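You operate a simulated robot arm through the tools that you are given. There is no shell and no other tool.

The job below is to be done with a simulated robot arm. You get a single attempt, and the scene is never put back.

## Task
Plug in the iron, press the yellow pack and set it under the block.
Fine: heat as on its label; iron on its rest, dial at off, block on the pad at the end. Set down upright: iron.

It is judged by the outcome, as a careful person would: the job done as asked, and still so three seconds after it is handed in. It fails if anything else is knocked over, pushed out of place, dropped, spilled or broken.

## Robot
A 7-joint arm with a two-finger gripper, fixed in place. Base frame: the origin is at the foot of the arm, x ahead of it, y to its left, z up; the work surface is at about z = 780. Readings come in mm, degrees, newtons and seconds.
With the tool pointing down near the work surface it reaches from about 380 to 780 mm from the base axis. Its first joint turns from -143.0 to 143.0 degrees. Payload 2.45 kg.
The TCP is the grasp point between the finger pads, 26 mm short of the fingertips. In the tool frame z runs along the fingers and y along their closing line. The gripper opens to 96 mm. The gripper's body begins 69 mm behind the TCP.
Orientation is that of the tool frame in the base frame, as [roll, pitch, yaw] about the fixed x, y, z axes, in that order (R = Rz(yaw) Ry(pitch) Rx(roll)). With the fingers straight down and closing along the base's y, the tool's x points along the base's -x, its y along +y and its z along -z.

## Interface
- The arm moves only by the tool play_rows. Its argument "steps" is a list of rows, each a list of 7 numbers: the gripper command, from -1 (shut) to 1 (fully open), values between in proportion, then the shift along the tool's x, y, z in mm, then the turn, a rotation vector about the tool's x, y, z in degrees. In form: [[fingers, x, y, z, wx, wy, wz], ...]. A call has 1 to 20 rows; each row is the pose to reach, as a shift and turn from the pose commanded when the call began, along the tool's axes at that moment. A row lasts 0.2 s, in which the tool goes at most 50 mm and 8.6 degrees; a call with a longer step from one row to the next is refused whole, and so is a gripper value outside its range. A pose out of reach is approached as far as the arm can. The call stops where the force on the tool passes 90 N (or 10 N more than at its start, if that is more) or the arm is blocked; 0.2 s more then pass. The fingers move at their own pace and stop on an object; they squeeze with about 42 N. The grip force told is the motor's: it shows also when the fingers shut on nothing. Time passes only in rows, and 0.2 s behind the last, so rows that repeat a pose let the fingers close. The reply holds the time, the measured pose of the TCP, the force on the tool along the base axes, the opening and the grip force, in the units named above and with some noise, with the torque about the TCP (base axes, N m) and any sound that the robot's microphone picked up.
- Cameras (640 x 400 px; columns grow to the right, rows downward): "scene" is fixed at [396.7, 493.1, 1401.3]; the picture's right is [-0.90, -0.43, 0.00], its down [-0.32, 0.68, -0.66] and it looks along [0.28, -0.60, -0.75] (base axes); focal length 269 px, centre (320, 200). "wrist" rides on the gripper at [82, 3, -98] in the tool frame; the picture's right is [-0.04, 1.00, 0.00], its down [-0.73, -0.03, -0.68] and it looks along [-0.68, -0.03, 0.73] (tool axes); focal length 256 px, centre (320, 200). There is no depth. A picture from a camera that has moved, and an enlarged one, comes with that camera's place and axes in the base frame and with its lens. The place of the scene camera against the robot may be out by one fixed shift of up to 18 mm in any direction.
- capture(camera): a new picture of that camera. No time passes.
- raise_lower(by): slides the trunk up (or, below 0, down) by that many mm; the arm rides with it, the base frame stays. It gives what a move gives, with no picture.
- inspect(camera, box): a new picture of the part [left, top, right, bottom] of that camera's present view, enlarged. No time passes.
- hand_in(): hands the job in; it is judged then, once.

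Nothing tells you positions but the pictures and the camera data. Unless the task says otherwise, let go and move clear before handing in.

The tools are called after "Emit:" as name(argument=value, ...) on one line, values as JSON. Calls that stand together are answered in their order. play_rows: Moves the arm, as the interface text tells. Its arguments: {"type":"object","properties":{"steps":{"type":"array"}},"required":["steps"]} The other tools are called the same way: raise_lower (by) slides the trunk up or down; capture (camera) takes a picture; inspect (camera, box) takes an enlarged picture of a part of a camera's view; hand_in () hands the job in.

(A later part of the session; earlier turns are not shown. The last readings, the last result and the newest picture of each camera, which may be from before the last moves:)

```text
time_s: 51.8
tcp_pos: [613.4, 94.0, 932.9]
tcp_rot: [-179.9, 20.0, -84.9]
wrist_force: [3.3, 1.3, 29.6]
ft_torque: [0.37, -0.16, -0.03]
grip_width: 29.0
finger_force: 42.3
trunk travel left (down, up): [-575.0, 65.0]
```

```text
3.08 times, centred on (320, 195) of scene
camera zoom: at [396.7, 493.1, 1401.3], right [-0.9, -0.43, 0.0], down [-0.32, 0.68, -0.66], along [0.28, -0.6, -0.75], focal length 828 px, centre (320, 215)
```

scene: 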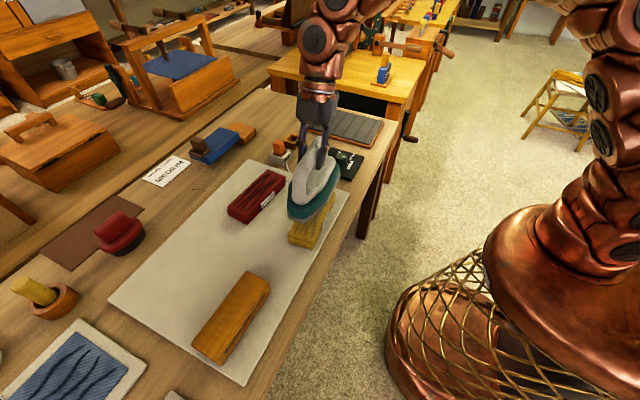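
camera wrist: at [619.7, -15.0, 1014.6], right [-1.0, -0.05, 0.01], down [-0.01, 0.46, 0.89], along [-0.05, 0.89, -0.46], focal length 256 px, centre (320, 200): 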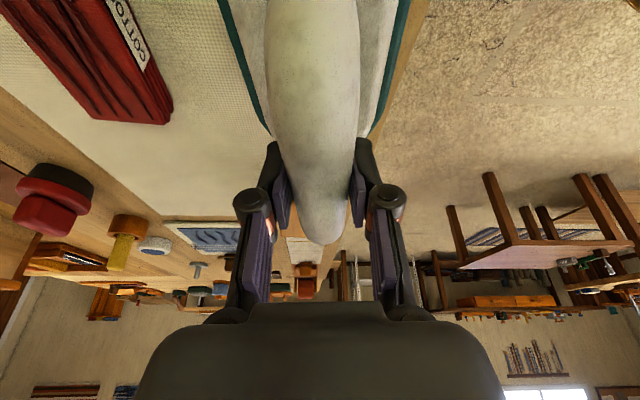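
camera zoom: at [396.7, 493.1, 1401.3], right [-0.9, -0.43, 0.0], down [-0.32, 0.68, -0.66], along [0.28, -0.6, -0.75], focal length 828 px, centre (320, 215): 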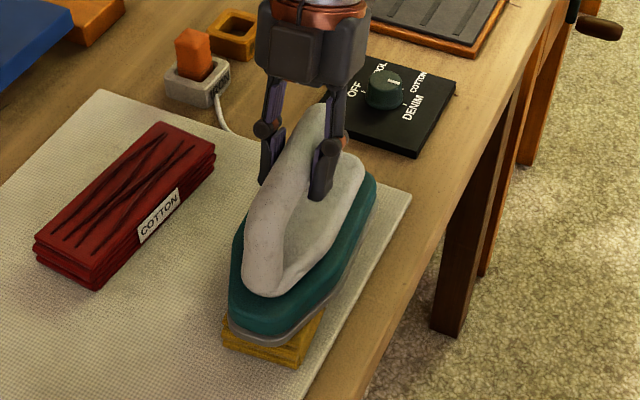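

Emit:
play_rows(steps=[[-1, -4, 0, -11, 0, 0, 0], [-1, -11, 0, -30, 0, 0, 0], [-1, -20.5, 0, -56.4, 0, 0, 0], [-1, 15, 3.3, -69, 0, 0, 0], [-1, 50, 6.5, -82, 0, 0, 0], [-1, 85, 9.8, -95, 0, 0, 0], [-1, 120, 13, -107.6, 0, 0, 0]])

Emit:
inspect(camera="scene", box=[260, 130, 380, 260])

Emit:
capture(camera="wrist")

```text
time_s: 53.4
tcp_pos: [614.2, -56.0, 992.0]
tcp_rot: [-179.9, 20.0, -84.9]
wrist_force: [0.5, 1.2, -7.9]
ft_torque: [-0.04, -0.01, 0.01]
grip_width: 29.1
finger_force: 42.1
trunk travel left (down, up): [-575.0, 65.0]
```

```text
3.08 times, centred on (320, 195) of scene
camera zoom: at [396.7, 493.1, 1401.3], right [-0.9, -0.43, 0.0], down [-0.32, 0.68, -0.66], along [0.28, -0.6, -0.75], focal length 828 px, centre (320, 215)
```

zoom: 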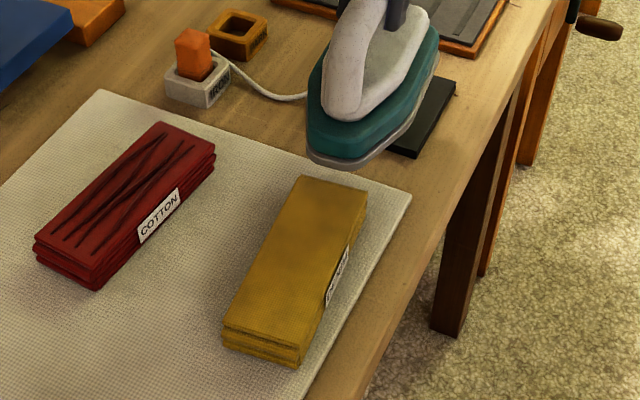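

```text
taken
camera wrist: at [622.2, -166.1, 1056.9], right [-1.0, -0.05, 0.01], down [-0.01, 0.46, 0.89], along [-0.05, 0.89, -0.46], focal length 256 px, centre (320, 200)
```

wrist: 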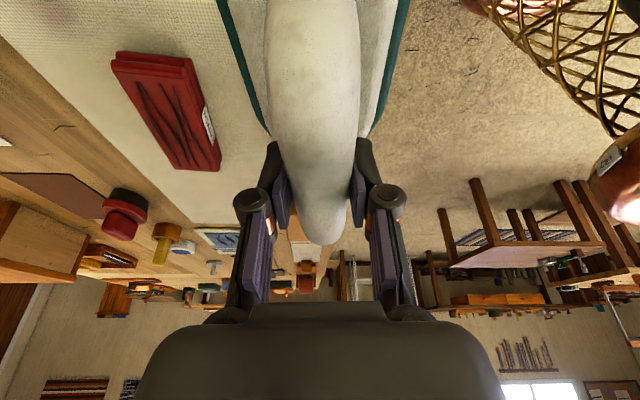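

The wrinkles are gone, so the pack is pressed. I'm returning the iron to its rest along the exact reverse displacement.

Emit:
play_rows(steps=[[-1, 24.45, -4.52, -10.26, 2.71, 0, 7.44], [-1, 48.91, -9.03, -20.52, 5.42, 0, 14.88], [-1, 73.36, -13.55, -30.77, 8.13, 0, 22.33], [-1, 97.81, -18.06, -41.03, 10.83, 0, 29.77], [-1, 122.27, -22.58, -51.29, 13.54, 0, 37.21], [-1, 146.72, -27.1, -61.55, 16.25, 0, 44.65], [-1, 171.17, -31.61, -71.8, 18.96, 0, 52.09], [-1, 195.63, -36.13, -82.06, 21.67, 0, 59.53], [-1, 220.08, -40.64, -92.32, 24.38, 0, 66.98], [-1, 244.53, -45.16, -102.58, 27.08, 0, 74.42], [-1, 268.99, -49.67, -112.83, 29.79, 0, 81.86], [-1, 293.44, -54.19, -123.09, 32.5, 0, 89.3], [-1, 293.44, -54.19, -123.09, 32.5, 0, 89.3]])

Emit:
inspect(camera="scene", box=[300, 70, 400, 170])

```text
time_s: 56.2
tcp_pos: [695.8, -368.1, 1008.0]
tcp_rot: [179.9, 20.0, 179.9]
wrist_force: [-0.2, 0.4, -8.1]
ft_torque: [0.04, 0.02, 0.02]
grip_width: 29.1
finger_force: 41.9
trunk travel left (down, up): [-575.0, 65.0]
```

```text
4.00 times, centred on (350, 120) of scene
camera zoom: at [396.7, 493.1, 1401.3], right [-0.9, -0.43, 0.0], down [-0.32, 0.68, -0.66], along [0.28, -0.6, -0.75], focal length 1076 px, centre (200, 520)
```

zoom: 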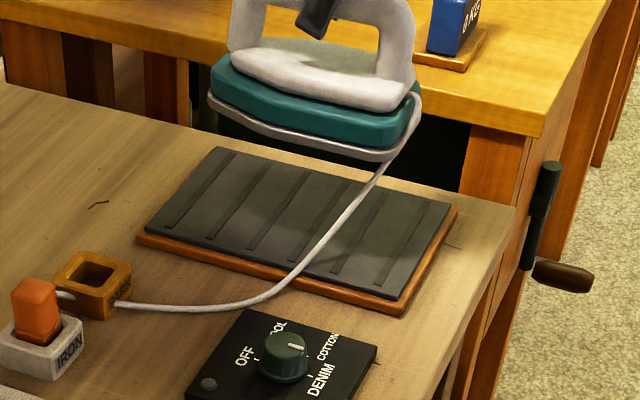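

Emit:
play_rows(steps=[[-1, 10.3, 0, 28.2, 0, 0, 0], [-1, 20.5, 0, 56.4, 0, 0, 0], [-1, 28.4, 0, 78, 0, 0, 0], [-1, 32.1, 0, 88.3, 0, 0, 0], [-1, 33.2, 0, 91.2, 0, 0, 0], [-1, 34, 0, 93.5, 0, 0, 0], [-1, 34, 0, 93.5, 0, 0, 0]])

Emit:
inspect(camera="scene", box=[310, 80, 390, 150])

```text
time_s: 57.8
tcp_pos: [695.6, -367.4, 908.7]
tcp_rot: [180.0, 19.9, -179.9]
wrist_force: [-1.0, -0.1, -7.4]
ft_torque: [0.03, 0.07, 0.02]
grip_width: 29.1
finger_force: 42.7
trunk travel left (down, up): [-575.0, 65.0]
```

```text
5.71 times, centred on (350, 115) of scene
camera zoom: at [396.7, 493.1, 1401.3], right [-0.9, -0.43, 0.0], down [-0.32, 0.68, -0.66], along [0.28, -0.6, -0.75], focal length 1537 px, centre (149, 686)
```

zoom: 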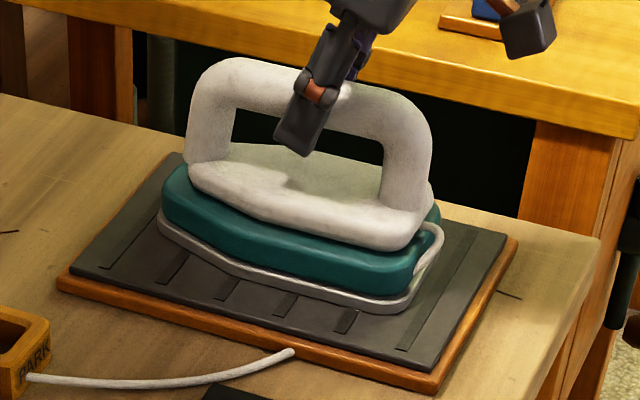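

Emit:
play_rows(steps=[[-1, 0.35, 0, 1, 0, 0, 0], [-1, 0.7, 0, 1.9, 0, 0, 0], [-1, 0.7, 0, 1.9, 0, 0, 0]])

```text
time_s: 58.6
tcp_pos: [695.3, -366.5, 908.5]
tcp_rot: [-179.8, 20.2, 180.0]
wrist_force: [0.1, -2.6, 10.3]
ft_torque: [-0.11, 0.53, 0.14]
grip_width: 29.1
finger_force: 42.0
trunk travel left (down, up): [-575.0, 65.0]
```

Emit:
play_rows(steps=[[-1, -0.35, 0, -0.9, 0, 0, 0], [0.6, -0.35, 0, -0.9, 0, 0, 0], [0.6, -0.35, 0, -0.9, 0, 0, 0], [0.6, -0.35, 0, -0.9, 0, 0, 0], [0.6, -10, 0, -28, 0, 0, 0], [0.6, -24, 0, -66, 0, 0, 0], [0.6, -38, 0, -104, 0, 0, 0]])

Emit:
inspect(camera="scene", box=[310, 80, 390, 150])

```text
time_s: 60.2
tcp_pos: [694.5, -365.8, 1016.1]
tcp_rot: [179.9, 19.9, 179.9]
wrist_force: [-0.1, -0.6, 0.8]
ft_torque: [0.0, 0.01, 0.01]
grip_width: 77.0
finger_force: 0.1
trunk travel left (down, up): [-575.0, 65.0]
```

```text
5.71 times, centred on (350, 115) of scene
camera zoom: at [396.7, 493.1, 1401.3], right [-0.9, -0.43, 0.0], down [-0.32, 0.68, -0.66], along [0.28, -0.6, -0.75], focal length 1537 px, centre (149, 686)
```

zoom: 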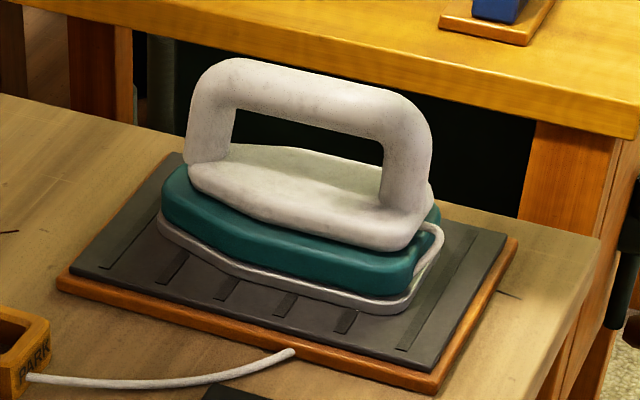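

The iron is back on its rest in its original spot. The pack is still hot, so I'm going to the block directly, turning the gripper to close across the block's width.

Emit:
play_rows(steps=[[1, 3.8, 45.9, 2.1, -1.78, 0, -4.89], [1, 7.6, 91.9, 4.2, -3.56, 0, -9.78], [1, 11.4, 137.8, 6.4, -5.34, 0, -14.68], [1, 15.2, 183.8, 8.5, -7.12, 0, -19.57], [1, 19, 229.7, 10.6, -8.9, 0, -24.46], [1, 22.8, 275.6, 12.7, -10.68, 0, -29.35], [1, 26.6, 321.6, 14.8, -12.46, 0, -34.24], [1, 30.4, 367.5, 16.9, -14.24, 0, -39.13], [1, 34.3, 413.5, 19.1, -16.03, 0, -44.03], [1, 38.1, 459.4, 21.2, -17.81, 0, -48.92], [1, 41.9, 505.3, 23.3, -19.59, 0, -53.81], [1, 45.7, 551.3, 25.4, -21.37, 0, -58.7], [1, 49.5, 597.2, 27.5, -23.15, 0, -63.59], [1, 53.3, 643.2, 29.7, -24.93, 0, -68.49], [1, 57.1, 689.1, 31.8, -26.71, 0, -73.38], [1, 60.9, 735, 33.9, -28.49, 0, -78.27], [1, 64.7, 781, 36, -30.27, 0, -83.16], [1, 64.7, 781, 36, -30.27, 0, -83.16]])

Emit:
capture(camera="wrist")

Emit:
inspect(camera="scene", box=[160, 200, 340, 380])

```text
time_s: 64.0
tcp_pos: [645.1, 414.3, 960.8]
tcp_rot: [180.0, 20.0, -91.5]
wrist_force: [0.4, -0.3, -0.1]
ft_torque: [-0.01, 0.03, 0.02]
grip_width: 95.8
finger_force: 0.1
trunk travel left (down, up): [-575.0, 65.0]
```

```text
taken
camera wrist: at [639.1, 304.9, 1025.3], right [-1.0, 0.06, 0.01], down [0.04, 0.46, 0.89], along [0.05, 0.89, -0.46], focal length 256 px, centre (320, 200)
```

wrist: 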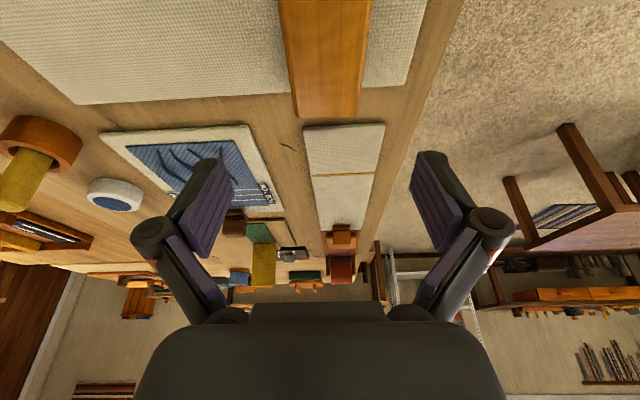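

```text
2.22 times, centred on (250, 290) of scene
camera zoom: at [396.7, 493.1, 1401.3], right [-0.9, -0.43, 0.0], down [-0.32, 0.68, -0.66], along [0.28, -0.6, -0.75], focal length 598 px, centre (476, 0)
```

zoom: 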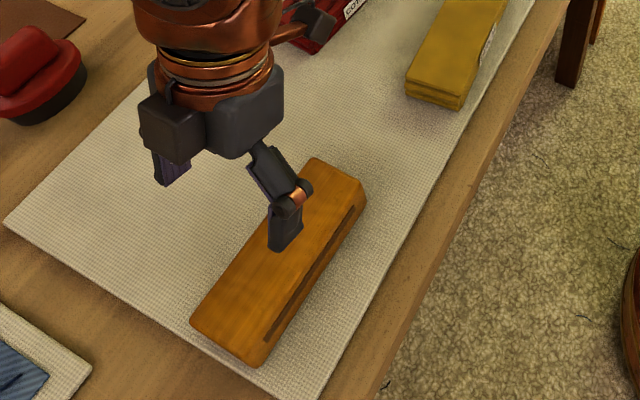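

Emit:
play_rows(steps=[[1, 10.3, 3, 28.2, 0, 0, 0], [1, 20.5, 6.6, 56.4, 0, 0, 0], [1, 29, 6.6, 79.9, 0, 0, 0], [1, 29, 6.6, 79.9, 0, 0, 0]])

Emit:
capture(camera="wrist")

Emit:
inspect(camera="scene", box=[160, 220, 340, 380])

```text
time_s: 65.0
tcp_pos: [638.5, 417.2, 874.6]
tcp_rot: [180.0, 20.0, -91.6]
wrist_force: [-0.5, 0.0, -0.3]
ft_torque: [0.02, 0.01, 0.02]
grip_width: 95.9
finger_force: 0.0
trunk travel left (down, up): [-575.0, 65.0]
```

```text
taken
camera wrist: at [633.2, 305.9, 939.7], right [-1.0, 0.06, 0.01], down [0.04, 0.46, 0.89], along [0.05, 0.89, -0.46], focal length 256 px, centre (320, 200)
```

wrist: 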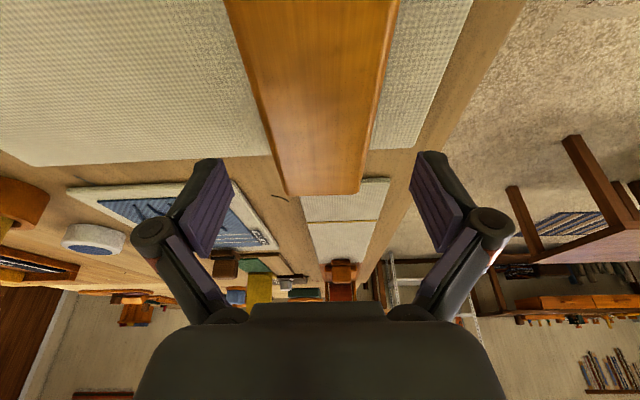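

```text
2.50 times, centred on (250, 300) of scene
camera zoom: at [396.7, 493.1, 1401.3], right [-0.9, -0.43, 0.0], down [-0.32, 0.68, -0.66], along [0.28, -0.6, -0.75], focal length 672 px, centre (495, -50)
```

zoom: 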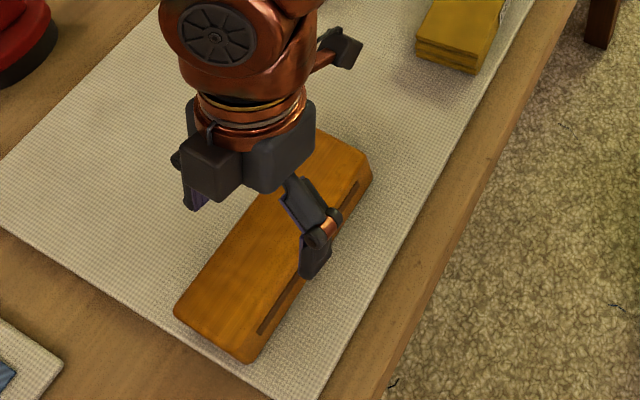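

Emit:
play_rows(steps=[[1, 7, 0, 19, 0, 0, 0], [1, 14, 0, 38, 0, 0, 0], [1, 18.5, 0, 50.7, 0, 0, 0], [-1, 18.5, 0, 50.7, 0, 0, 0], [-1, 18.5, 0, 50.7, 0, 0, 0], [-1, 18.5, 0, 50.7, 0, 0, 0], [-1, 18.5, 0, 50.7, 0, 0, 0]])

Emit:
inspect(camera="scene", box=[160, 220, 340, 380])

```text
time_s: 66.6
tcp_pos: [639.0, 415.7, 820.5]
tcp_rot: [180.0, 20.0, -91.5]
wrist_force: [-2.6, -0.3, 0.9]
ft_torque: [-0.11, 0.16, -0.07]
grip_width: 61.7
finger_force: 42.0
trunk travel left (down, up): [-575.0, 65.0]
```

```text
2.50 times, centred on (250, 300) of scene
camera zoom: at [396.7, 493.1, 1401.3], right [-0.9, -0.43, 0.0], down [-0.32, 0.68, -0.66], along [0.28, -0.6, -0.75], focal length 672 px, centre (495, -50)
```

zoom: 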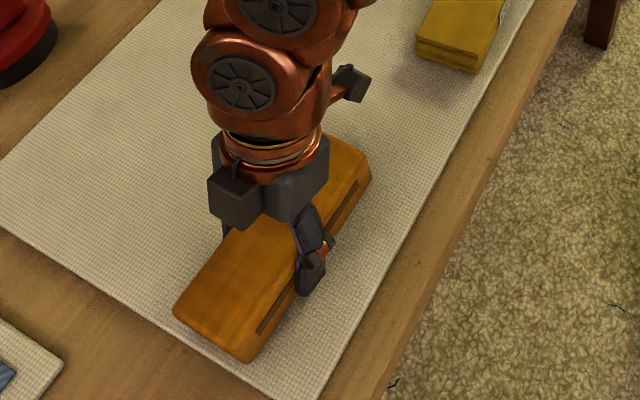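

Emit:
play_rows(steps=[[-1, -3.4, 0, -9.4, 0, 0, 0], [-1, -15, 0, -42, 0, 0, 0], [-1, -30.8, 0, -84.6, 0, 0, 0], [-1, 6.4, 2.1, -98.1, -0.28, 0, -0.76], [-1, 43.6, 4.2, -111.7, -0.56, 0, -1.53], [-1, 80.8, 6.3, -125.2, -0.83, 0, -2.29], [-1, 117.9, 8.4, -138.7, -1.11, 0, -3.06], [-1, 155.1, 10.4, -152.2, -1.39, 0, -3.82], [-1, 192.3, 12.5, -165.8, -1.67, 0, -4.58], [-1, 229.5, 14.6, -179.3, -1.94, 0, -5.35], [-1, 266.7, 16.7, -192.8, -2.22, 0, -6.11], [-1, 266.7, 16.7, -192.8, -2.22, 0, -6.11]])

Emit:
capture(camera="wrist")

Emit:
inspect(camera="scene", box=[250, 140, 390, 260])

```text
time_s: 69.2
tcp_pos: [614.6, 98.2, 909.5]
tcp_rot: [180.0, 20.0, -84.9]
wrist_force: [0.0, 0.7, -3.6]
ft_torque: [0.02, -0.01, -0.01]
grip_width: 61.4
finger_force: 42.3
trunk travel left (down, up): [-575.0, 65.0]
```

```text
taken
camera wrist: at [620.9, -11.4, 974.2], right [-1.0, -0.05, 0.01], down [-0.01, 0.46, 0.89], along [-0.05, 0.89, -0.46], focal length 256 px, centre (320, 200)
```

wrist: 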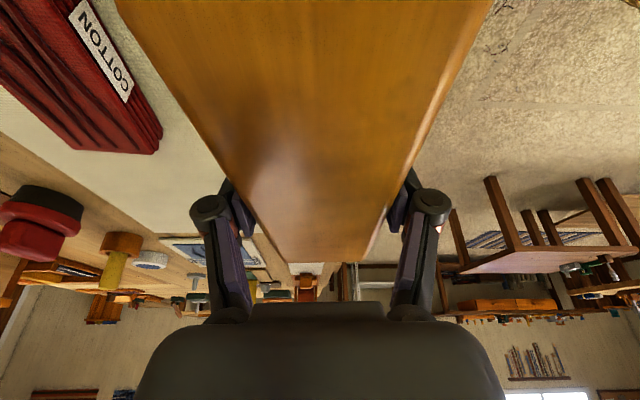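

```text
3.33 times, centred on (320, 200) of scene
camera zoom: at [396.7, 493.1, 1401.3], right [-0.9, -0.43, 0.0], down [-0.32, 0.68, -0.66], along [0.28, -0.6, -0.75], focal length 896 px, centre (320, 200)
```

zoom: 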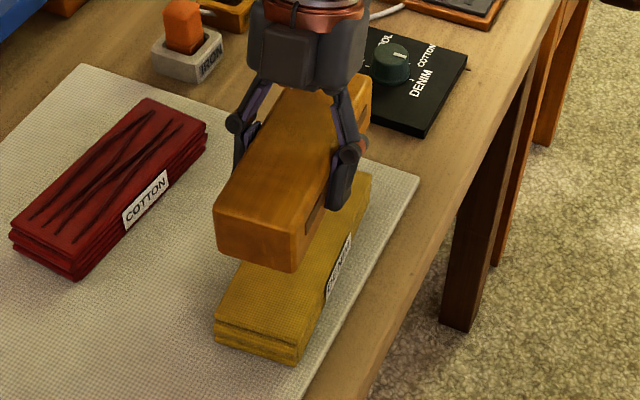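

Emit:
inspect(camera="scene", box=[280, 160, 350, 260])

```text
4.00 times, centred on (315, 210) of scene
camera zoom: at [396.7, 493.1, 1401.3], right [-0.9, -0.43, 0.0], down [-0.32, 0.68, -0.66], along [0.28, -0.6, -0.75], focal length 1076 px, centre (340, 160)
```

zoom: 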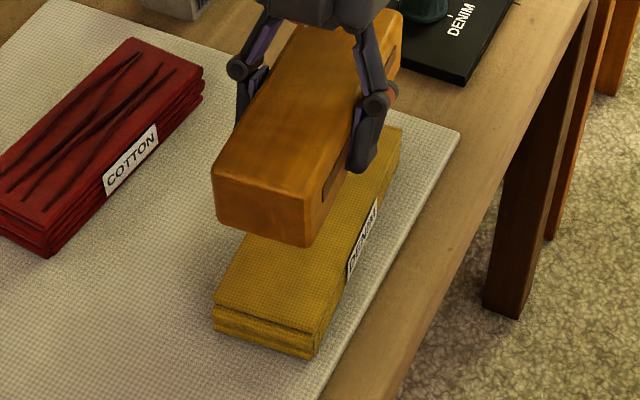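

The block is in hand over the pressed pack; it needs a small shift of (-4,+7) mm to centre on it. I'll shift, then lower it to contact.

Emit:
play_rows(steps=[[-1, -6.9, 3.4, 2.5, 0, 0, 0], [-1, -1.4, 3.4, 17.6, 0, 0, 0], [-1, 4.1, 3.4, 32.7, 0, 0, 0], [-1, 9.5, 3.4, 47.6, 0, 0, 0], [-1, 9.5, 3.4, 47.6, 0, 0, 0]])

Emit:
inspect(camera="scene", box=[280, 160, 350, 260])

```text
time_s: 70.4
tcp_pos: [610.0, 105.0, 864.1]
tcp_rot: [180.0, 20.0, -85.1]
wrist_force: [0.4, -0.6, -3.0]
ft_torque: [0.04, -0.03, 0.04]
grip_width: 61.5
finger_force: 41.9
trunk travel left (down, up): [-575.0, 65.0]
```

```text
4.00 times, centred on (315, 210) of scene
camera zoom: at [396.7, 493.1, 1401.3], right [-0.9, -0.43, 0.0], down [-0.32, 0.68, -0.66], along [0.28, -0.6, -0.75], focal length 1076 px, centre (340, 160)
```

zoom: 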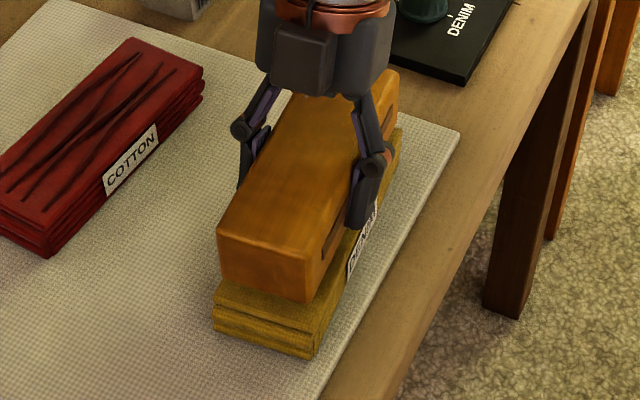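

Emit:
play_rows(steps=[[-1, 1.2, 0, 3.3, 0, 0, 0], [-1, 2.7, 0, 7.5, 0, 0, 0], [-1, 2.7, 0, 7.5, 0, 0, 0]])

Emit:
play_rows(steps=[[-1, 0.5, 0, 1.4, 0, 0, 0], [-1, 1.03, 0, 2.8, 0, 0, 0], [-1, 1.03, 0, 2.8, 0, 0, 0]])

```text
time_s: 71.2
tcp_pos: [610.6, 105.1, 854.7]
tcp_rot: [180.0, 20.0, -85.0]
wrist_force: [-0.4, 0.0, -3.6]
ft_torque: [0.03, 0.0, -0.01]
grip_width: 61.6
finger_force: 42.4
trunk travel left (down, up): [-575.0, 65.0]
```

```text
time_s: 72.0
tcp_pos: [611.0, 105.9, 854.2]
tcp_rot: [-179.8, 20.1, -84.9]
wrist_force: [1.0, -3.2, 22.6]
ft_torque: [-0.47, 0.41, -0.01]
grip_width: 61.5
finger_force: 41.9
trunk travel left (down, up): [-575.0, 65.0]
```

Emit:
play_rows(steps=[[-1, 0, 0, 0, 0, 0, 0], [-1, 0, 0, 0, 0, 0, 0], [-1, 0, 0, 0, 0, 0, 0], [-1, 0, 0, 0, 0, 0, 0], [-1, 0, 0, 0, 0, 0, 0], [-1, 0, 0, 0, 0, 0, 0], [-1, 0, 0, 0, 0, 0, 0], [-1, 0, 0, 0, 0, 0, 0], [-1, 0, 0, 0, 0, 0, 0], [-1, 0, 0, 0, 0, 0, 0], [-1, 0, 0, 0, 0, 0, 0], [-1, 0, 0, 0, 0, 0, 0], [-1, 0, 0, 0, 0, 0, 0], [-1, 0, 0, 0, 0, 0, 0], [-1, 0, 0, 0, 0, 0, 0]])

Emit:
inspect(camera="scene", box=[280, 160, 350, 260])

```text
time_s: 75.2
tcp_pos: [611.1, 107.0, 853.7]
tcp_rot: [-179.9, 20.0, -84.9]
wrist_force: [5.4, 0.2, 35.1]
ft_torque: [0.24, -0.19, -0.02]
grip_width: 61.6
finger_force: 41.8
trunk travel left (down, up): [-575.0, 65.0]
```

```text
4.00 times, centred on (315, 210) of scene
camera zoom: at [396.7, 493.1, 1401.3], right [-0.9, -0.43, 0.0], down [-0.32, 0.68, -0.66], along [0.28, -0.6, -0.75], focal length 1076 px, centre (340, 160)
```

zoom: 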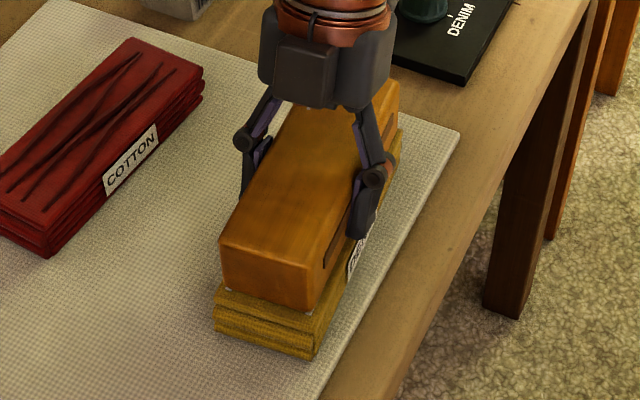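

Emit:
inspect(camera="scene", box=[280, 215, 330, 255])

```text
10.00 times, centred on (305, 235) of scene
camera zoom: at [396.7, 493.1, 1401.3], right [-0.9, -0.43, 0.0], down [-0.32, 0.68, -0.66], along [0.28, -0.6, -0.75], focal length 2690 px, centre (470, -150)
```

zoom: 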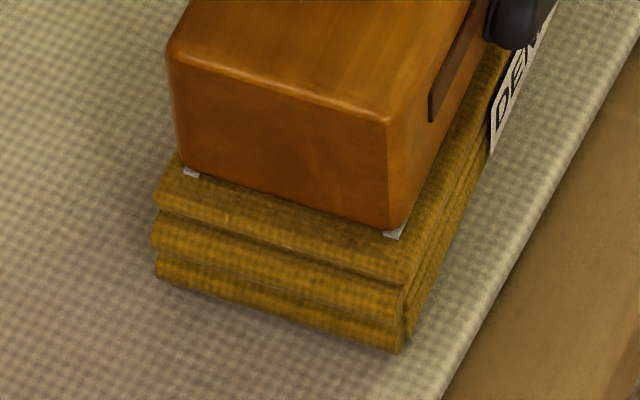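

Emit:
play_rows(steps=[[-1, -0.8, 0, -2.3, 0, 0, 0], [-1, -0.8, 0, -2.3, 0, 0, 0], [1, -0.8, 0, -2.3, 0, 0, 0], [1, -0.8, 0, -2.3, 0, 0, 0], [1, -0.8, 0, -2.3, 0, 0, 0], [1, -10, 0, -28, 0, 0, 0], [1, -24, 0, -66, 0, 0, 0], [1, -38, 0, -104, 0, 0, 0]])

Emit:
inspect(camera="scene", box=[270, 130, 370, 260])

```text
time_s: 77.0
tcp_pos: [611.2, 105.7, 963.2]
tcp_rot: [180.0, 20.1, -85.0]
wrist_force: [0.2, 0.0, -0.9]
ft_torque: [0.02, -0.02, 0.01]
grip_width: 96.1
finger_force: 0.1
trunk travel left (down, up): [-575.0, 65.0]
```

```text
3.08 times, centred on (320, 195) of scene
camera zoom: at [396.7, 493.1, 1401.3], right [-0.9, -0.43, 0.0], down [-0.32, 0.68, -0.66], along [0.28, -0.6, -0.75], focal length 828 px, centre (320, 215)
```

zoom: 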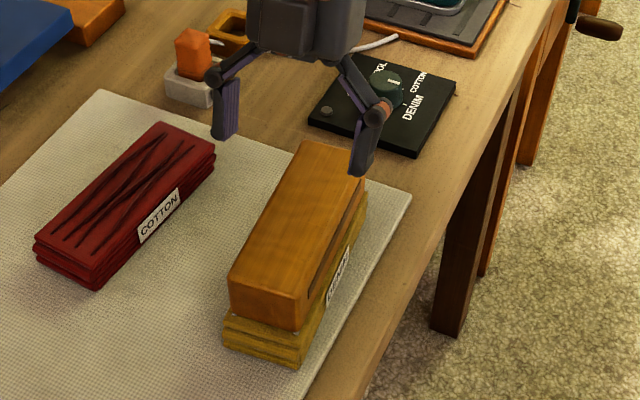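

The block now rests on the hot pack, setting it. While it sits there I'll turn the dial back to OFF.

Emit:
play_rows(steps=[[0.25, 35.7, -0.3, -11, 0, 2.86, 0], [0.25, 71.4, -0.6, -22, 0, 5.7, 0], [0.25, 107.1, -0.9, -33, 0, 8.6, 0], [0.25, 142.8, -1.2, -44, 0, 11.4, 0], [0.25, 178.5, -1.5, -55, 0, 14.3, 0], [0.25, 214.2, -1.8, -66, 0, 17.1, 0], [0.25, 249.9, -2.1, -77.1, 0, 20, 0], [0.25, 249.9, -2.1, -77.1, 0, 20, 0]])

Emit:
play_rows(steps=[[0.25, 0, 0, 0, 0, 0, 8.6], [0.25, 0, 0, 0, 0, 0, 17.2], [0.25, 0, 0, 0, 0, 0, 25.8], [0.25, 0, 0, 0, 0, 0, 34.4], [0.25, 0, 0, 0, 0, 0, 43], [0.25, 0, 0, 0, 0, 0, 51.6], [0.25, 0, 0, 0, 0, 0, 60.2], [0.25, 0, 0, 0, 0, 0, 68.8], [0.25, 0, 0, 0, 0, 0, 77.4], [0.25, 0, 0, 0, 0, 0, 86], [0.25, 0, 0, 0, 0, 0, 94.6], [0.25, 0, 0, 0, 0, 0, 103.2], [0.25, 0, 0, 0, 0, 0, 111.8], [0.25, 0, 0, 0, 0, 0, 120.4], [0.25, 0, 0, 0, 0, 0, 129], [0.25, 0, 0, 0, 0, 0, 137.6], [0.25, 0, 0, 0, 0, 0, 146.2], [0.25, 0, 0, 0, 0, 0, 154.8], [0.25, 0, 0, 0, 0, 0, 163.4], [0.25, 0, 0, 0, 0, 0, 172]])

Emit:
capture(camera="wrist")

Emit:
capture(camera="scene")

```text
time_s: 78.8
tcp_pos: [635.7, -152.9, 952.8]
tcp_rot: [-180.0, 0.0, -84.8]
wrist_force: [0.4, 0.2, 1.0]
ft_torque: [0.01, -0.01, 0.0]
grip_width: 60.0
finger_force: 0.1
trunk travel left (down, up): [-575.0, 65.0]
```

```text
time_s: 83.0
tcp_pos: [635.5, -154.5, 950.4]
tcp_rot: [180.0, 0.0, 103.0]
wrist_force: [-0.4, -0.3, -0.7]
ft_torque: [0.01, 0.03, 0.03]
grip_width: 59.9
finger_force: 0.1
trunk travel left (down, up): [-575.0, 65.0]
```

```text
taken
camera wrist: at [621.1, -74.0, 1048.9], right [0.98, 0.18, 0.0], down [0.14, -0.72, 0.68], along [0.12, -0.67, -0.73], focal length 256 px, centre (320, 200)
```

wrist: 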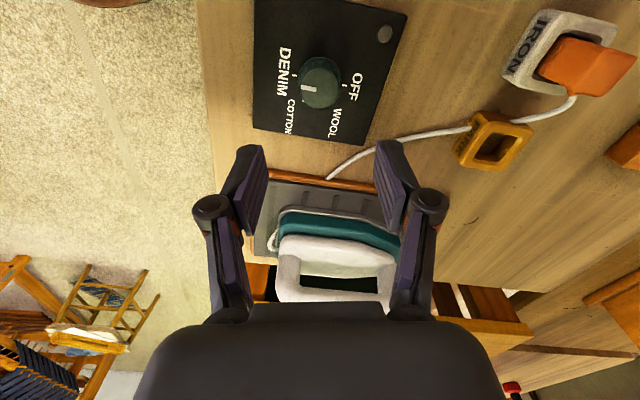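

```text
taken
```

scene: 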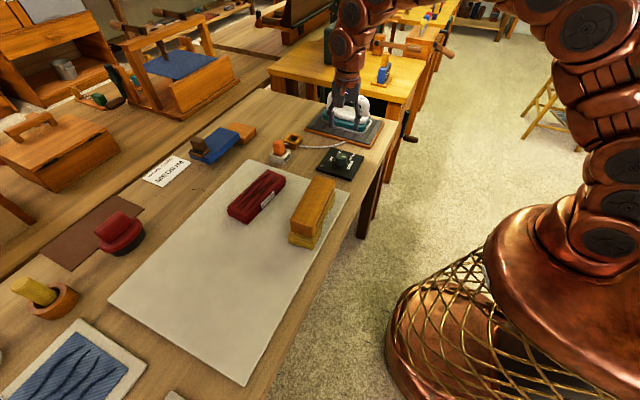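

Emit:
play_rows(steps=[[0.25, 0, 0, 30, 0, 0, 5.5], [0.25, 0, 0, 70, 0, 0, 11], [0.25, 0, 0, 105, 0, 0, 11], [0.25, 0, 0, 105, 0, 0, 11]])

Emit:
inspect(camera="wrist", box=[200, 60, 440, 220])

```text
time_s: 84.0
tcp_pos: [635.3, -153.7, 847.1]
tcp_rot: [-180.0, -0.1, 92.1]
wrist_force: [0.3, -1.1, -0.2]
ft_torque: [0.0, -0.03, 0.02]
grip_width: 60.0
finger_force: 0.0
trunk travel left (down, up): [-575.0, 65.0]
```

```text
2.50 times, centred on (320, 140) of wrist
camera zoom: at [636.6, -72.4, 945.1], right [1.0, -0.01, 0.0], down [0.0, -0.73, 0.68], along [0.0, -0.68, -0.73], focal length 640 px, centre (320, 350)
```

zoom: 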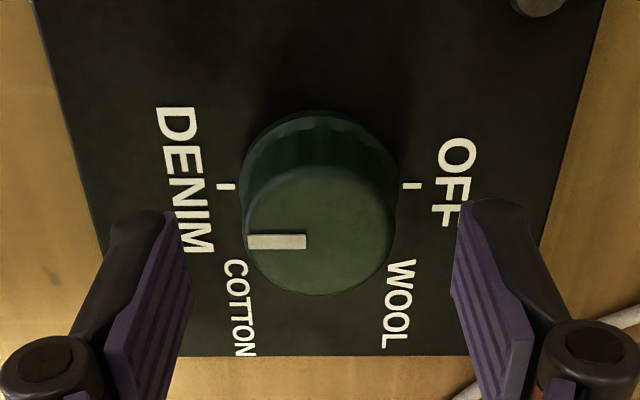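

Emit:
play_rows(steps=[[0.25, -1.1, -0.5, 10, 0, 0, 0], [0.25, -1.1, -0.5, 21, 0, 0, 0], [0.25, -1.1, -0.5, 25, 0, 0, 0], [-1, -1.1, -0.5, 25, 0, 0, 0], [-1, -1.1, -0.5, 25, 0, 0, 0], [-1, -1.1, -0.5, 25, 0, 0, 0]])

Emit:
inspect(camera="wrist", box=[200, 60, 440, 220])

```text
time_s: 85.4
tcp_pos: [635.8, -155.2, 821.6]
tcp_rot: [-179.9, 0.0, 91.9]
wrist_force: [-1.8, 0.1, 3.0]
ft_torque: [-0.11, 0.23, 0.04]
grip_width: 37.4
finger_force: 42.2
trunk travel left (down, up): [-575.0, 65.0]
```

```text
2.50 times, centred on (320, 140) of wrist
camera zoom: at [636.2, -73.2, 920.2], right [1.0, 0.0, 0.0], down [0.0, -0.73, 0.68], along [0.0, -0.68, -0.73], focal length 640 px, centre (320, 350)
```

zoom: 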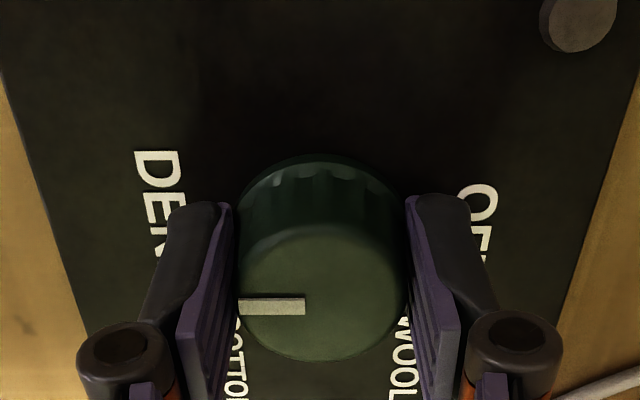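

Emit:
play_rows(steps=[[-1, 0, 0, 0, 0, 0, -8.2], [-1, 0, 0, 0, 0, 0, -16.4], [-1, 0, 0, 0, 0, 0, -24.6], [-1, 0, 0, 0, 0, 0, -32.8], [-1, 0, 0, 0, 0, 0, -41], [-1, 0, 0, 0, 0, 0, -49.2], [-1, 0, 0, 0, 0, 0, -57.4], [-1, 0, 0, 0, 0, 0, -65.6], [-1, 0, 0, 0, 0, 0, -73.8], [-1, 0, 0, 0, 0, 0, -82], [-1, 0, 0, 0, 0, 0, -90]])

Emit:
play_rows(steps=[[-1, 0, 0, 0, 0, 0, -8.2], [-1, 0, 0, 0, 0, 0, -16.4], [-1, 0, 0, 0, 0, 0, -24.6], [-1, 0, 0, 0, 0, 0, -32.8], [-1, 0, 0, 0, 0, 0, -41], [-1, 0, 0, 0, 0, 0, -49.2], [-1, 0, 0, 0, 0, 0, -57.4], [-1, 0, 0, 0, 0, 0, -65.6], [-1, 0, 0, 0, 0, 0, -73.8], [-1, 0, 0, 0, 0, 0, -82], [-1, 0, 0, 0, 0, 0, -90]])

Emit:
inspect(camera="wrist", box=[200, 60, 440, 220])

Emit:
inspect(camera="scene", box=[270, 130, 370, 260])

```text
time_s: 87.8
tcp_pos: [635.7, -155.2, 820.8]
tcp_rot: [180.0, 0.2, -177.8]
wrist_force: [10.5, 9.5, 17.2]
ft_torque: [0.5, -0.88, -0.01]
grip_width: 37.2
finger_force: 45.3
trunk travel left (down, up): [-575.0, 65.0]
```

```text
time_s: 90.2
tcp_pos: [634.5, -154.6, 821.1]
tcp_rot: [-180.0, 0.0, -87.8]
wrist_force: [6.3, 16.5, 18.2]
ft_torque: [-0.02, -0.09, 0.0]
grip_width: 37.0
finger_force: 45.1
trunk travel left (down, up): [-575.0, 65.0]
```

```text
2.50 times, centred on (320, 140) of wrist
camera zoom: at [635.7, -235.6, 920.0], right [-1.0, 0.0, 0.0], down [0.0, 0.73, 0.68], along [0.0, 0.68, -0.73], focal length 640 px, centre (320, 350)
```

zoom: 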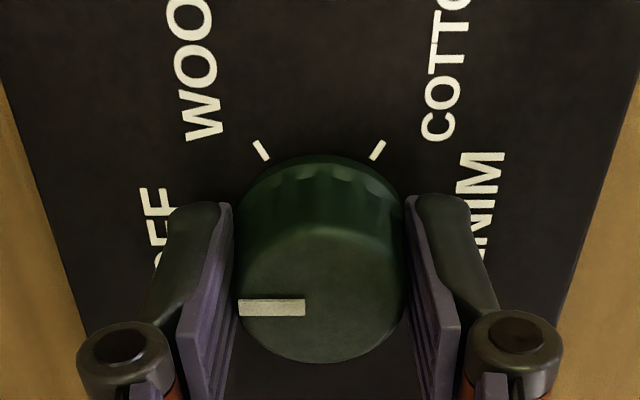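

```text
3.08 times, centred on (320, 195) of scene
camera zoom: at [396.7, 493.1, 1401.3], right [-0.9, -0.43, 0.0], down [-0.32, 0.68, -0.66], along [0.28, -0.6, -0.75], focal length 828 px, centre (320, 215)
```

zoom: 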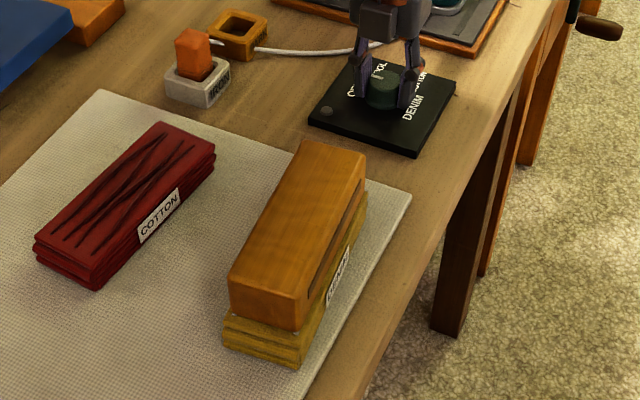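

Emit:
play_rows(steps=[[-1, -0.8, -0.3, -1, 0, 0, 0], [0.25, -0.8, -0.3, -1, 0, 0, 0], [0.25, -0.8, -0.3, -1, 0, 0, 0], [0.25, -0.8, -0.3, -1, 0, 0, 0], [0.25, -0.8, -0.3, -25, 0, 0, 0], [0.25, -0.8, -0.3, -65, 0, 0, 0], [0.25, -0.8, -0.3, -105, 0, 0, 0], [0.25, -0.8, -0.3, -131, 0, 0, 0]])

Emit:
capture(camera="wrist")

Emit:
inspect(camera="scene", box=[290, 90, 400, 190])

```text
time_s: 92.0
tcp_pos: [635.9, -153.6, 952.7]
tcp_rot: [179.9, 0.1, -88.0]
wrist_force: [-0.3, 0.4, 0.5]
ft_torque: [0.0, 0.0, 0.02]
grip_width: 59.8
finger_force: 0.1
trunk travel left (down, up): [-575.0, 65.0]
```

```text
taken
camera wrist: at [636.8, -234.7, 1051.2], right [-1.0, 0.0, 0.0], down [0.0, 0.73, 0.68], along [0.0, 0.68, -0.73], focal length 256 px, centre (320, 200)
```

wrist: 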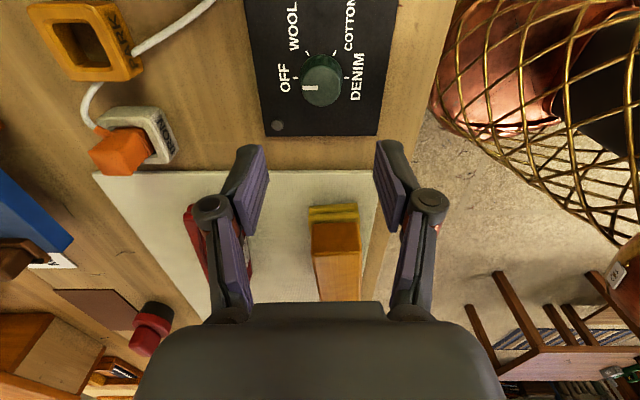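

```text
4.00 times, centred on (345, 140) of scene
camera zoom: at [396.7, 493.1, 1401.3], right [-0.9, -0.43, 0.0], down [-0.32, 0.68, -0.66], along [0.28, -0.6, -0.75], focal length 1076 px, centre (220, 440)
```

zoom: 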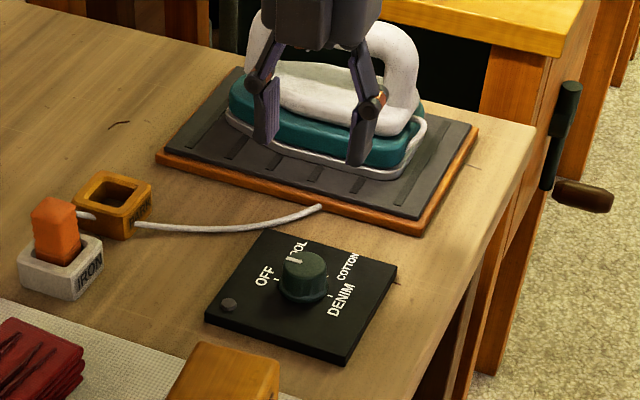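

The dial is back at OFF. I'm returning to the block to lift it off and look at the pack.

Emit:
play_rows(steps=[[1, -37.3, 2.2, -1.7, -0.07, -2.86, -0.42], [1, -74.6, 4.5, -3.4, -0.15, -5.71, -0.85], [1, -111.9, 6.7, -5.1, -0.22, -8.57, -1.27], [1, -149.1, 9, -6.9, -0.3, -11.42, -1.7], [1, -186.4, 11.2, -8.6, -0.37, -14.28, -2.12], [1, -223.7, 13.5, -10.3, -0.45, -17.13, -2.55], [1, -261, 15.7, -12, -0.52, -19.99, -2.97], [1, -261, 15.7, -12, -0.52, -19.99, -2.97]])

Emit:
inspect(camera="scene", box=[270, 130, 370, 260])

Emit:
capture(camera="wrist")

```text
time_s: 93.8
tcp_pos: [609.0, 105.3, 963.7]
tcp_rot: [-179.9, 20.0, -84.9]
wrist_force: [0.0, 0.1, -0.4]
ft_torque: [0.03, -0.01, -0.01]
grip_width: 96.0
finger_force: 0.0
trunk travel left (down, up): [-575.0, 65.0]
```

```text
3.08 times, centred on (320, 195) of scene
camera zoom: at [396.7, 493.1, 1401.3], right [-0.9, -0.43, 0.0], down [-0.32, 0.68, -0.66], along [0.28, -0.6, -0.75], focal length 828 px, centre (320, 215)
```

zoom: 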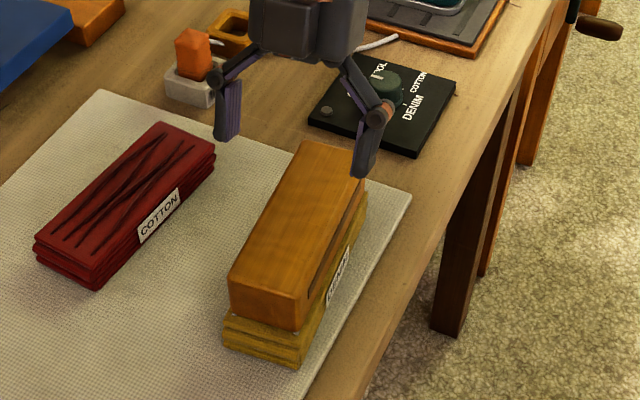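

```text
taken
camera wrist: at [616.7, -4.4, 1027.8], right [-1.0, -0.05, 0.01], down [-0.01, 0.46, 0.89], along [-0.05, 0.89, -0.46], focal length 256 px, centre (320, 200)
```

wrist: 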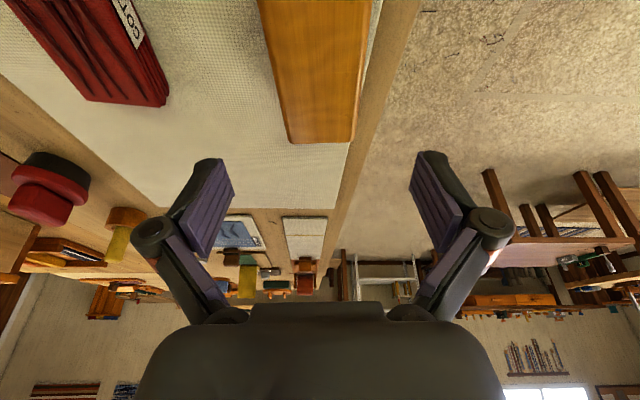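

Emit:
play_rows(steps=[[1, 12, 0, 33, 0, 0, 0], [1, 24, 0, 66, 0, 0, 0], [1, 33, 0, 90, 0, 0, 0], [1, 37, 0, 101, 0, 0, 0], [1, 37, 0, 101, 0, 0, 0]])

Emit:
capture(camera="wrist")

Emit:
inspect(camera="scene", box=[270, 160, 350, 260])

```text
time_s: 95.0
tcp_pos: [608.3, 105.1, 855.0]
tcp_rot: [-179.9, 20.0, -84.9]
wrist_force: [0.5, 0.1, -0.6]
ft_torque: [-0.01, -0.04, -0.01]
grip_width: 95.9
finger_force: 0.2
trunk travel left (down, up): [-575.0, 65.0]
```

```text
taken
camera wrist: at [616.2, -5.0, 919.7], right [-1.0, -0.05, 0.01], down [-0.01, 0.46, 0.89], along [-0.05, 0.89, -0.46], focal length 256 px, centre (320, 200)
```

wrist: 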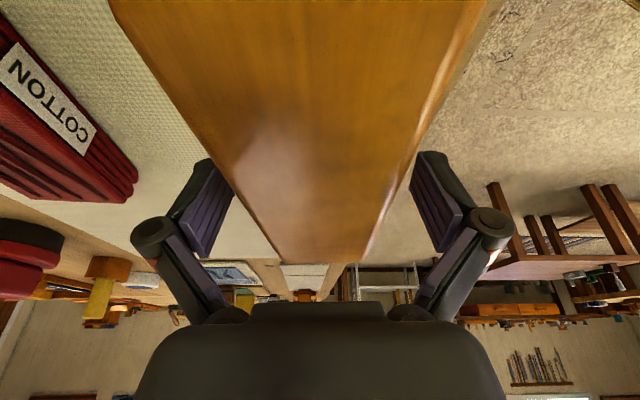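

```text
4.00 times, centred on (310, 210) of scene
camera zoom: at [396.7, 493.1, 1401.3], right [-0.9, -0.43, 0.0], down [-0.32, 0.68, -0.66], along [0.28, -0.6, -0.75], focal length 1076 px, centre (360, 160)
```

zoom: 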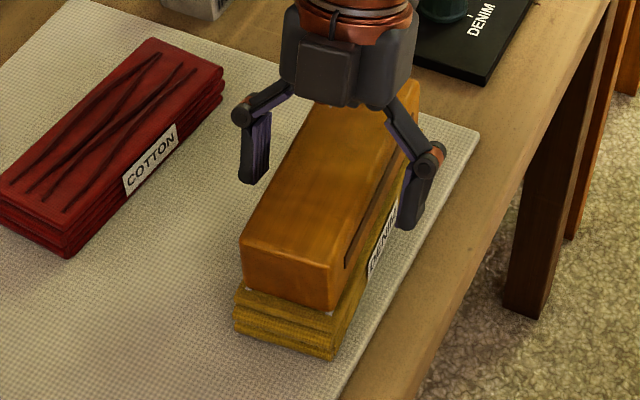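

Emit:
play_rows(steps=[[1, 0, -2.6, 0, 0, 0, 0], [0.6, 0, -2.6, 0, 0, 0, 0], [0.4, 0, -2.6, 0, 0, 0, 0], [0.4, 0, -2.6, 0, 0, 0, 0]])

Emit:
inspect(camera="wrist", box=[180, 130, 460, 300])

```text
time_s: 96.0
tcp_pos: [612.6, 106.2, 854.5]
tcp_rot: [180.0, 20.1, -85.0]
wrist_force: [-1.2, -0.7, -0.3]
ft_torque: [-0.02, 0.03, -0.02]
grip_width: 67.4
finger_force: 0.6
trunk travel left (down, up): [-575.0, 65.0]
```

```text
2.29 times, centred on (320, 215) of wrist
camera zoom: at [619.5, -4.1, 920.0], right [-1.0, -0.05, 0.01], down [-0.01, 0.46, 0.89], along [-0.05, 0.89, -0.46], focal length 585 px, centre (320, 166)
```

zoom: 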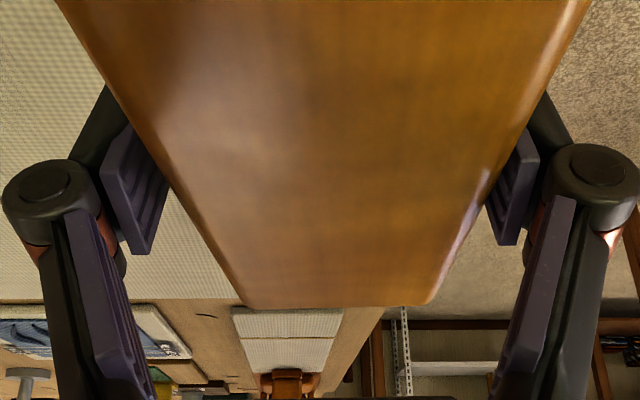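

Emit:
play_rows(steps=[[-1, 0, 0, 0, 0, 0, 0], [-1, 0, 0, 0, 0, 0, 0], [-1, 0, 0, 0, 0, 0, 0], [-1, -1, 0, -2.8, 0, 0, 0], [-1, -3.4, 0, -9.4, 0, 0, 0], [-1, -10.3, 0, -28.2, 0, 0, 0], [-1, -20.5, 0, -56.4, 0, 0, 0], [-1, -20.5, 0, -56.4, 0, 0, 0]])

Emit:
inspect(camera="scene", box=[270, 160, 350, 260])

```text
time_s: 97.8
tcp_pos: [612.7, 106.6, 916.1]
tcp_rot: [180.0, 20.0, -84.9]
wrist_force: [0.4, -0.2, -3.5]
ft_torque: [0.0, -0.01, 0.02]
grip_width: 61.6
finger_force: 41.9
trunk travel left (down, up): [-575.0, 65.0]
```

```text
4.00 times, centred on (310, 210) of scene
camera zoom: at [396.7, 493.1, 1401.3], right [-0.9, -0.43, 0.0], down [-0.32, 0.68, -0.66], along [0.28, -0.6, -0.75], focal length 1076 px, centre (360, 160)
```

zoom: 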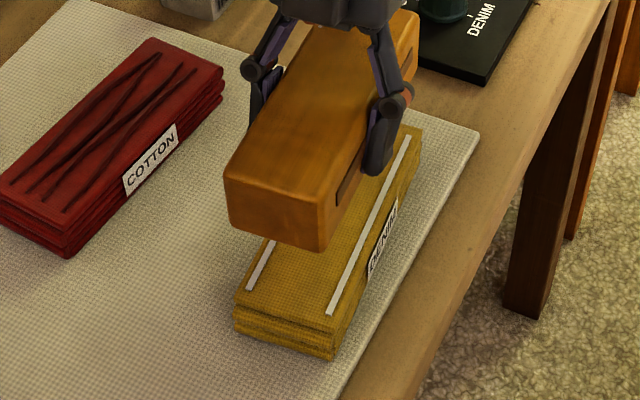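

The pack now shows two crisp white creases, so it has been set under the block. I'll put the block back on its spot on the pad.

Emit:
play_rows(steps=[[-1, -35.7, -6.7, 13.6, 0.28, 0, 0.76], [-1, -71.4, -13.3, 27.3, 0.56, 0, 1.53], [-1, -107, -20, 41, 0.83, 0, 2.29], [-1, -142.7, -26.6, 54.6, 1.11, 0, 3.06], [-1, -178.4, -33.3, 68.3, 1.39, 0, 3.82], [-1, -214, -40, 81.9, 1.67, 0, 4.58], [-1, -249.7, -46.6, 95.6, 1.94, 0, 5.35], [-1, -285.4, -53.3, 109.2, 2.22, 0, 6.11], [-1, -285.4, -53.3, 109.2, 2.22, 0, 6.11]])

Emit:
inspect(camera="scene", box=[160, 180, 340, 380])

```text
time_s: 99.8
tcp_pos: [640.4, 416.2, 908.0]
tcp_rot: [-180.0, 20.0, -91.5]
wrist_force: [0.0, -0.6, -4.2]
ft_torque: [0.0, 0.0, -0.01]
grip_width: 61.8
finger_force: 42.0
trunk travel left (down, up): [-575.0, 65.0]
```

```text
2.00 times, centred on (250, 280) of scene
camera zoom: at [396.7, 493.1, 1401.3], right [-0.9, -0.43, 0.0], down [-0.32, 0.68, -0.66], along [0.28, -0.6, -0.75], focal length 538 px, centre (460, 40)
```

zoom: 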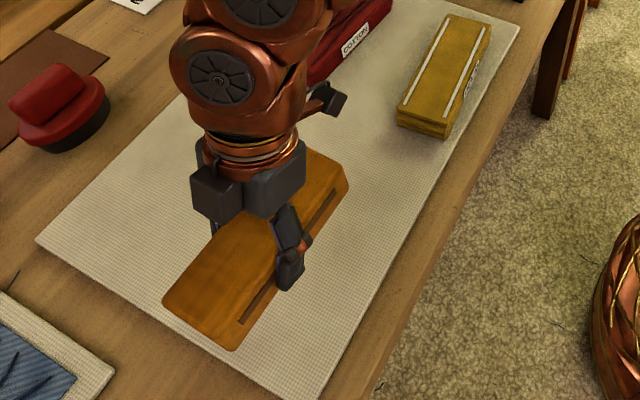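

Emit:
play_rows(steps=[[-1, 10.3, 0, 28.2, 0, 0, 0], [-1, 20.5, 0, 56.4, 0, 0, 0], [-1, 26.5, 0, 72.8, 0, 0, 0], [-1, 28.7, 0, 78.9, 0, 0, 0], [-1, 28.7, 0, 78.9, 0, 0, 0]])

Emit:
inspect(camera="scene", box=[170, 240, 290, 380])

```text
time_s: 101.0
tcp_pos: [640.4, 415.0, 825.7]
tcp_rot: [180.0, 20.0, -91.5]
wrist_force: [-0.3, -0.8, -4.3]
ft_torque: [0.02, -0.02, 0.03]
grip_width: 61.4
finger_force: 41.6
trunk travel left (down, up): [-575.0, 65.0]
```

```text
2.86 times, centred on (230, 310) of scene
camera zoom: at [396.7, 493.1, 1401.3], right [-0.9, -0.43, 0.0], down [-0.32, 0.68, -0.66], along [0.28, -0.6, -0.75], focal length 768 px, centre (577, -114)
```

zoom: 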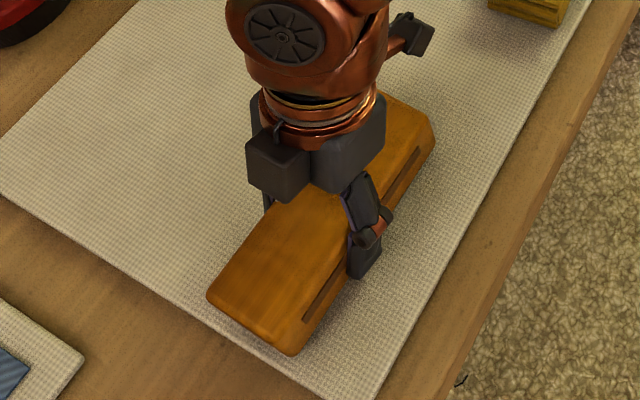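

Emit:
play_rows(steps=[[-1, 14.1, -0.4, -5.1, 0, 0, 0], [-1, 14.8, -0.4, -3.2, 0, 0, 0], [-1, 15.3, -0.4, -1.8, 0, 0, 0], [-1, 15.3, -0.4, -1.8, 0, 0, 0]])

Emit:
play_rows(steps=[[-1, 0.35, 0, 0.95, 0, 0, 0], [-1, 0.7, 0, 1.9, 0, 0, 0], [-1, 0.7, 0, 1.9, 0, 0, 0]])

```text
time_s: 102.0
tcp_pos: [640.0, 399.3, 823.2]
tcp_rot: [-180.0, 20.0, -91.5]
wrist_force: [-0.5, -0.1, -3.2]
ft_torque: [0.04, 0.02, 0.0]
grip_width: 61.5
finger_force: 42.1
trunk travel left (down, up): [-575.0, 65.0]
```

```text
time_s: 102.8
tcp_pos: [639.1, 400.9, 822.3]
tcp_rot: [180.0, 20.0, -91.5]
wrist_force: [-0.6, -0.2, -1.7]
ft_torque: [-0.07, 0.06, 0.0]
grip_width: 61.8
finger_force: 41.9
trunk travel left (down, up): [-575.0, 65.0]
```

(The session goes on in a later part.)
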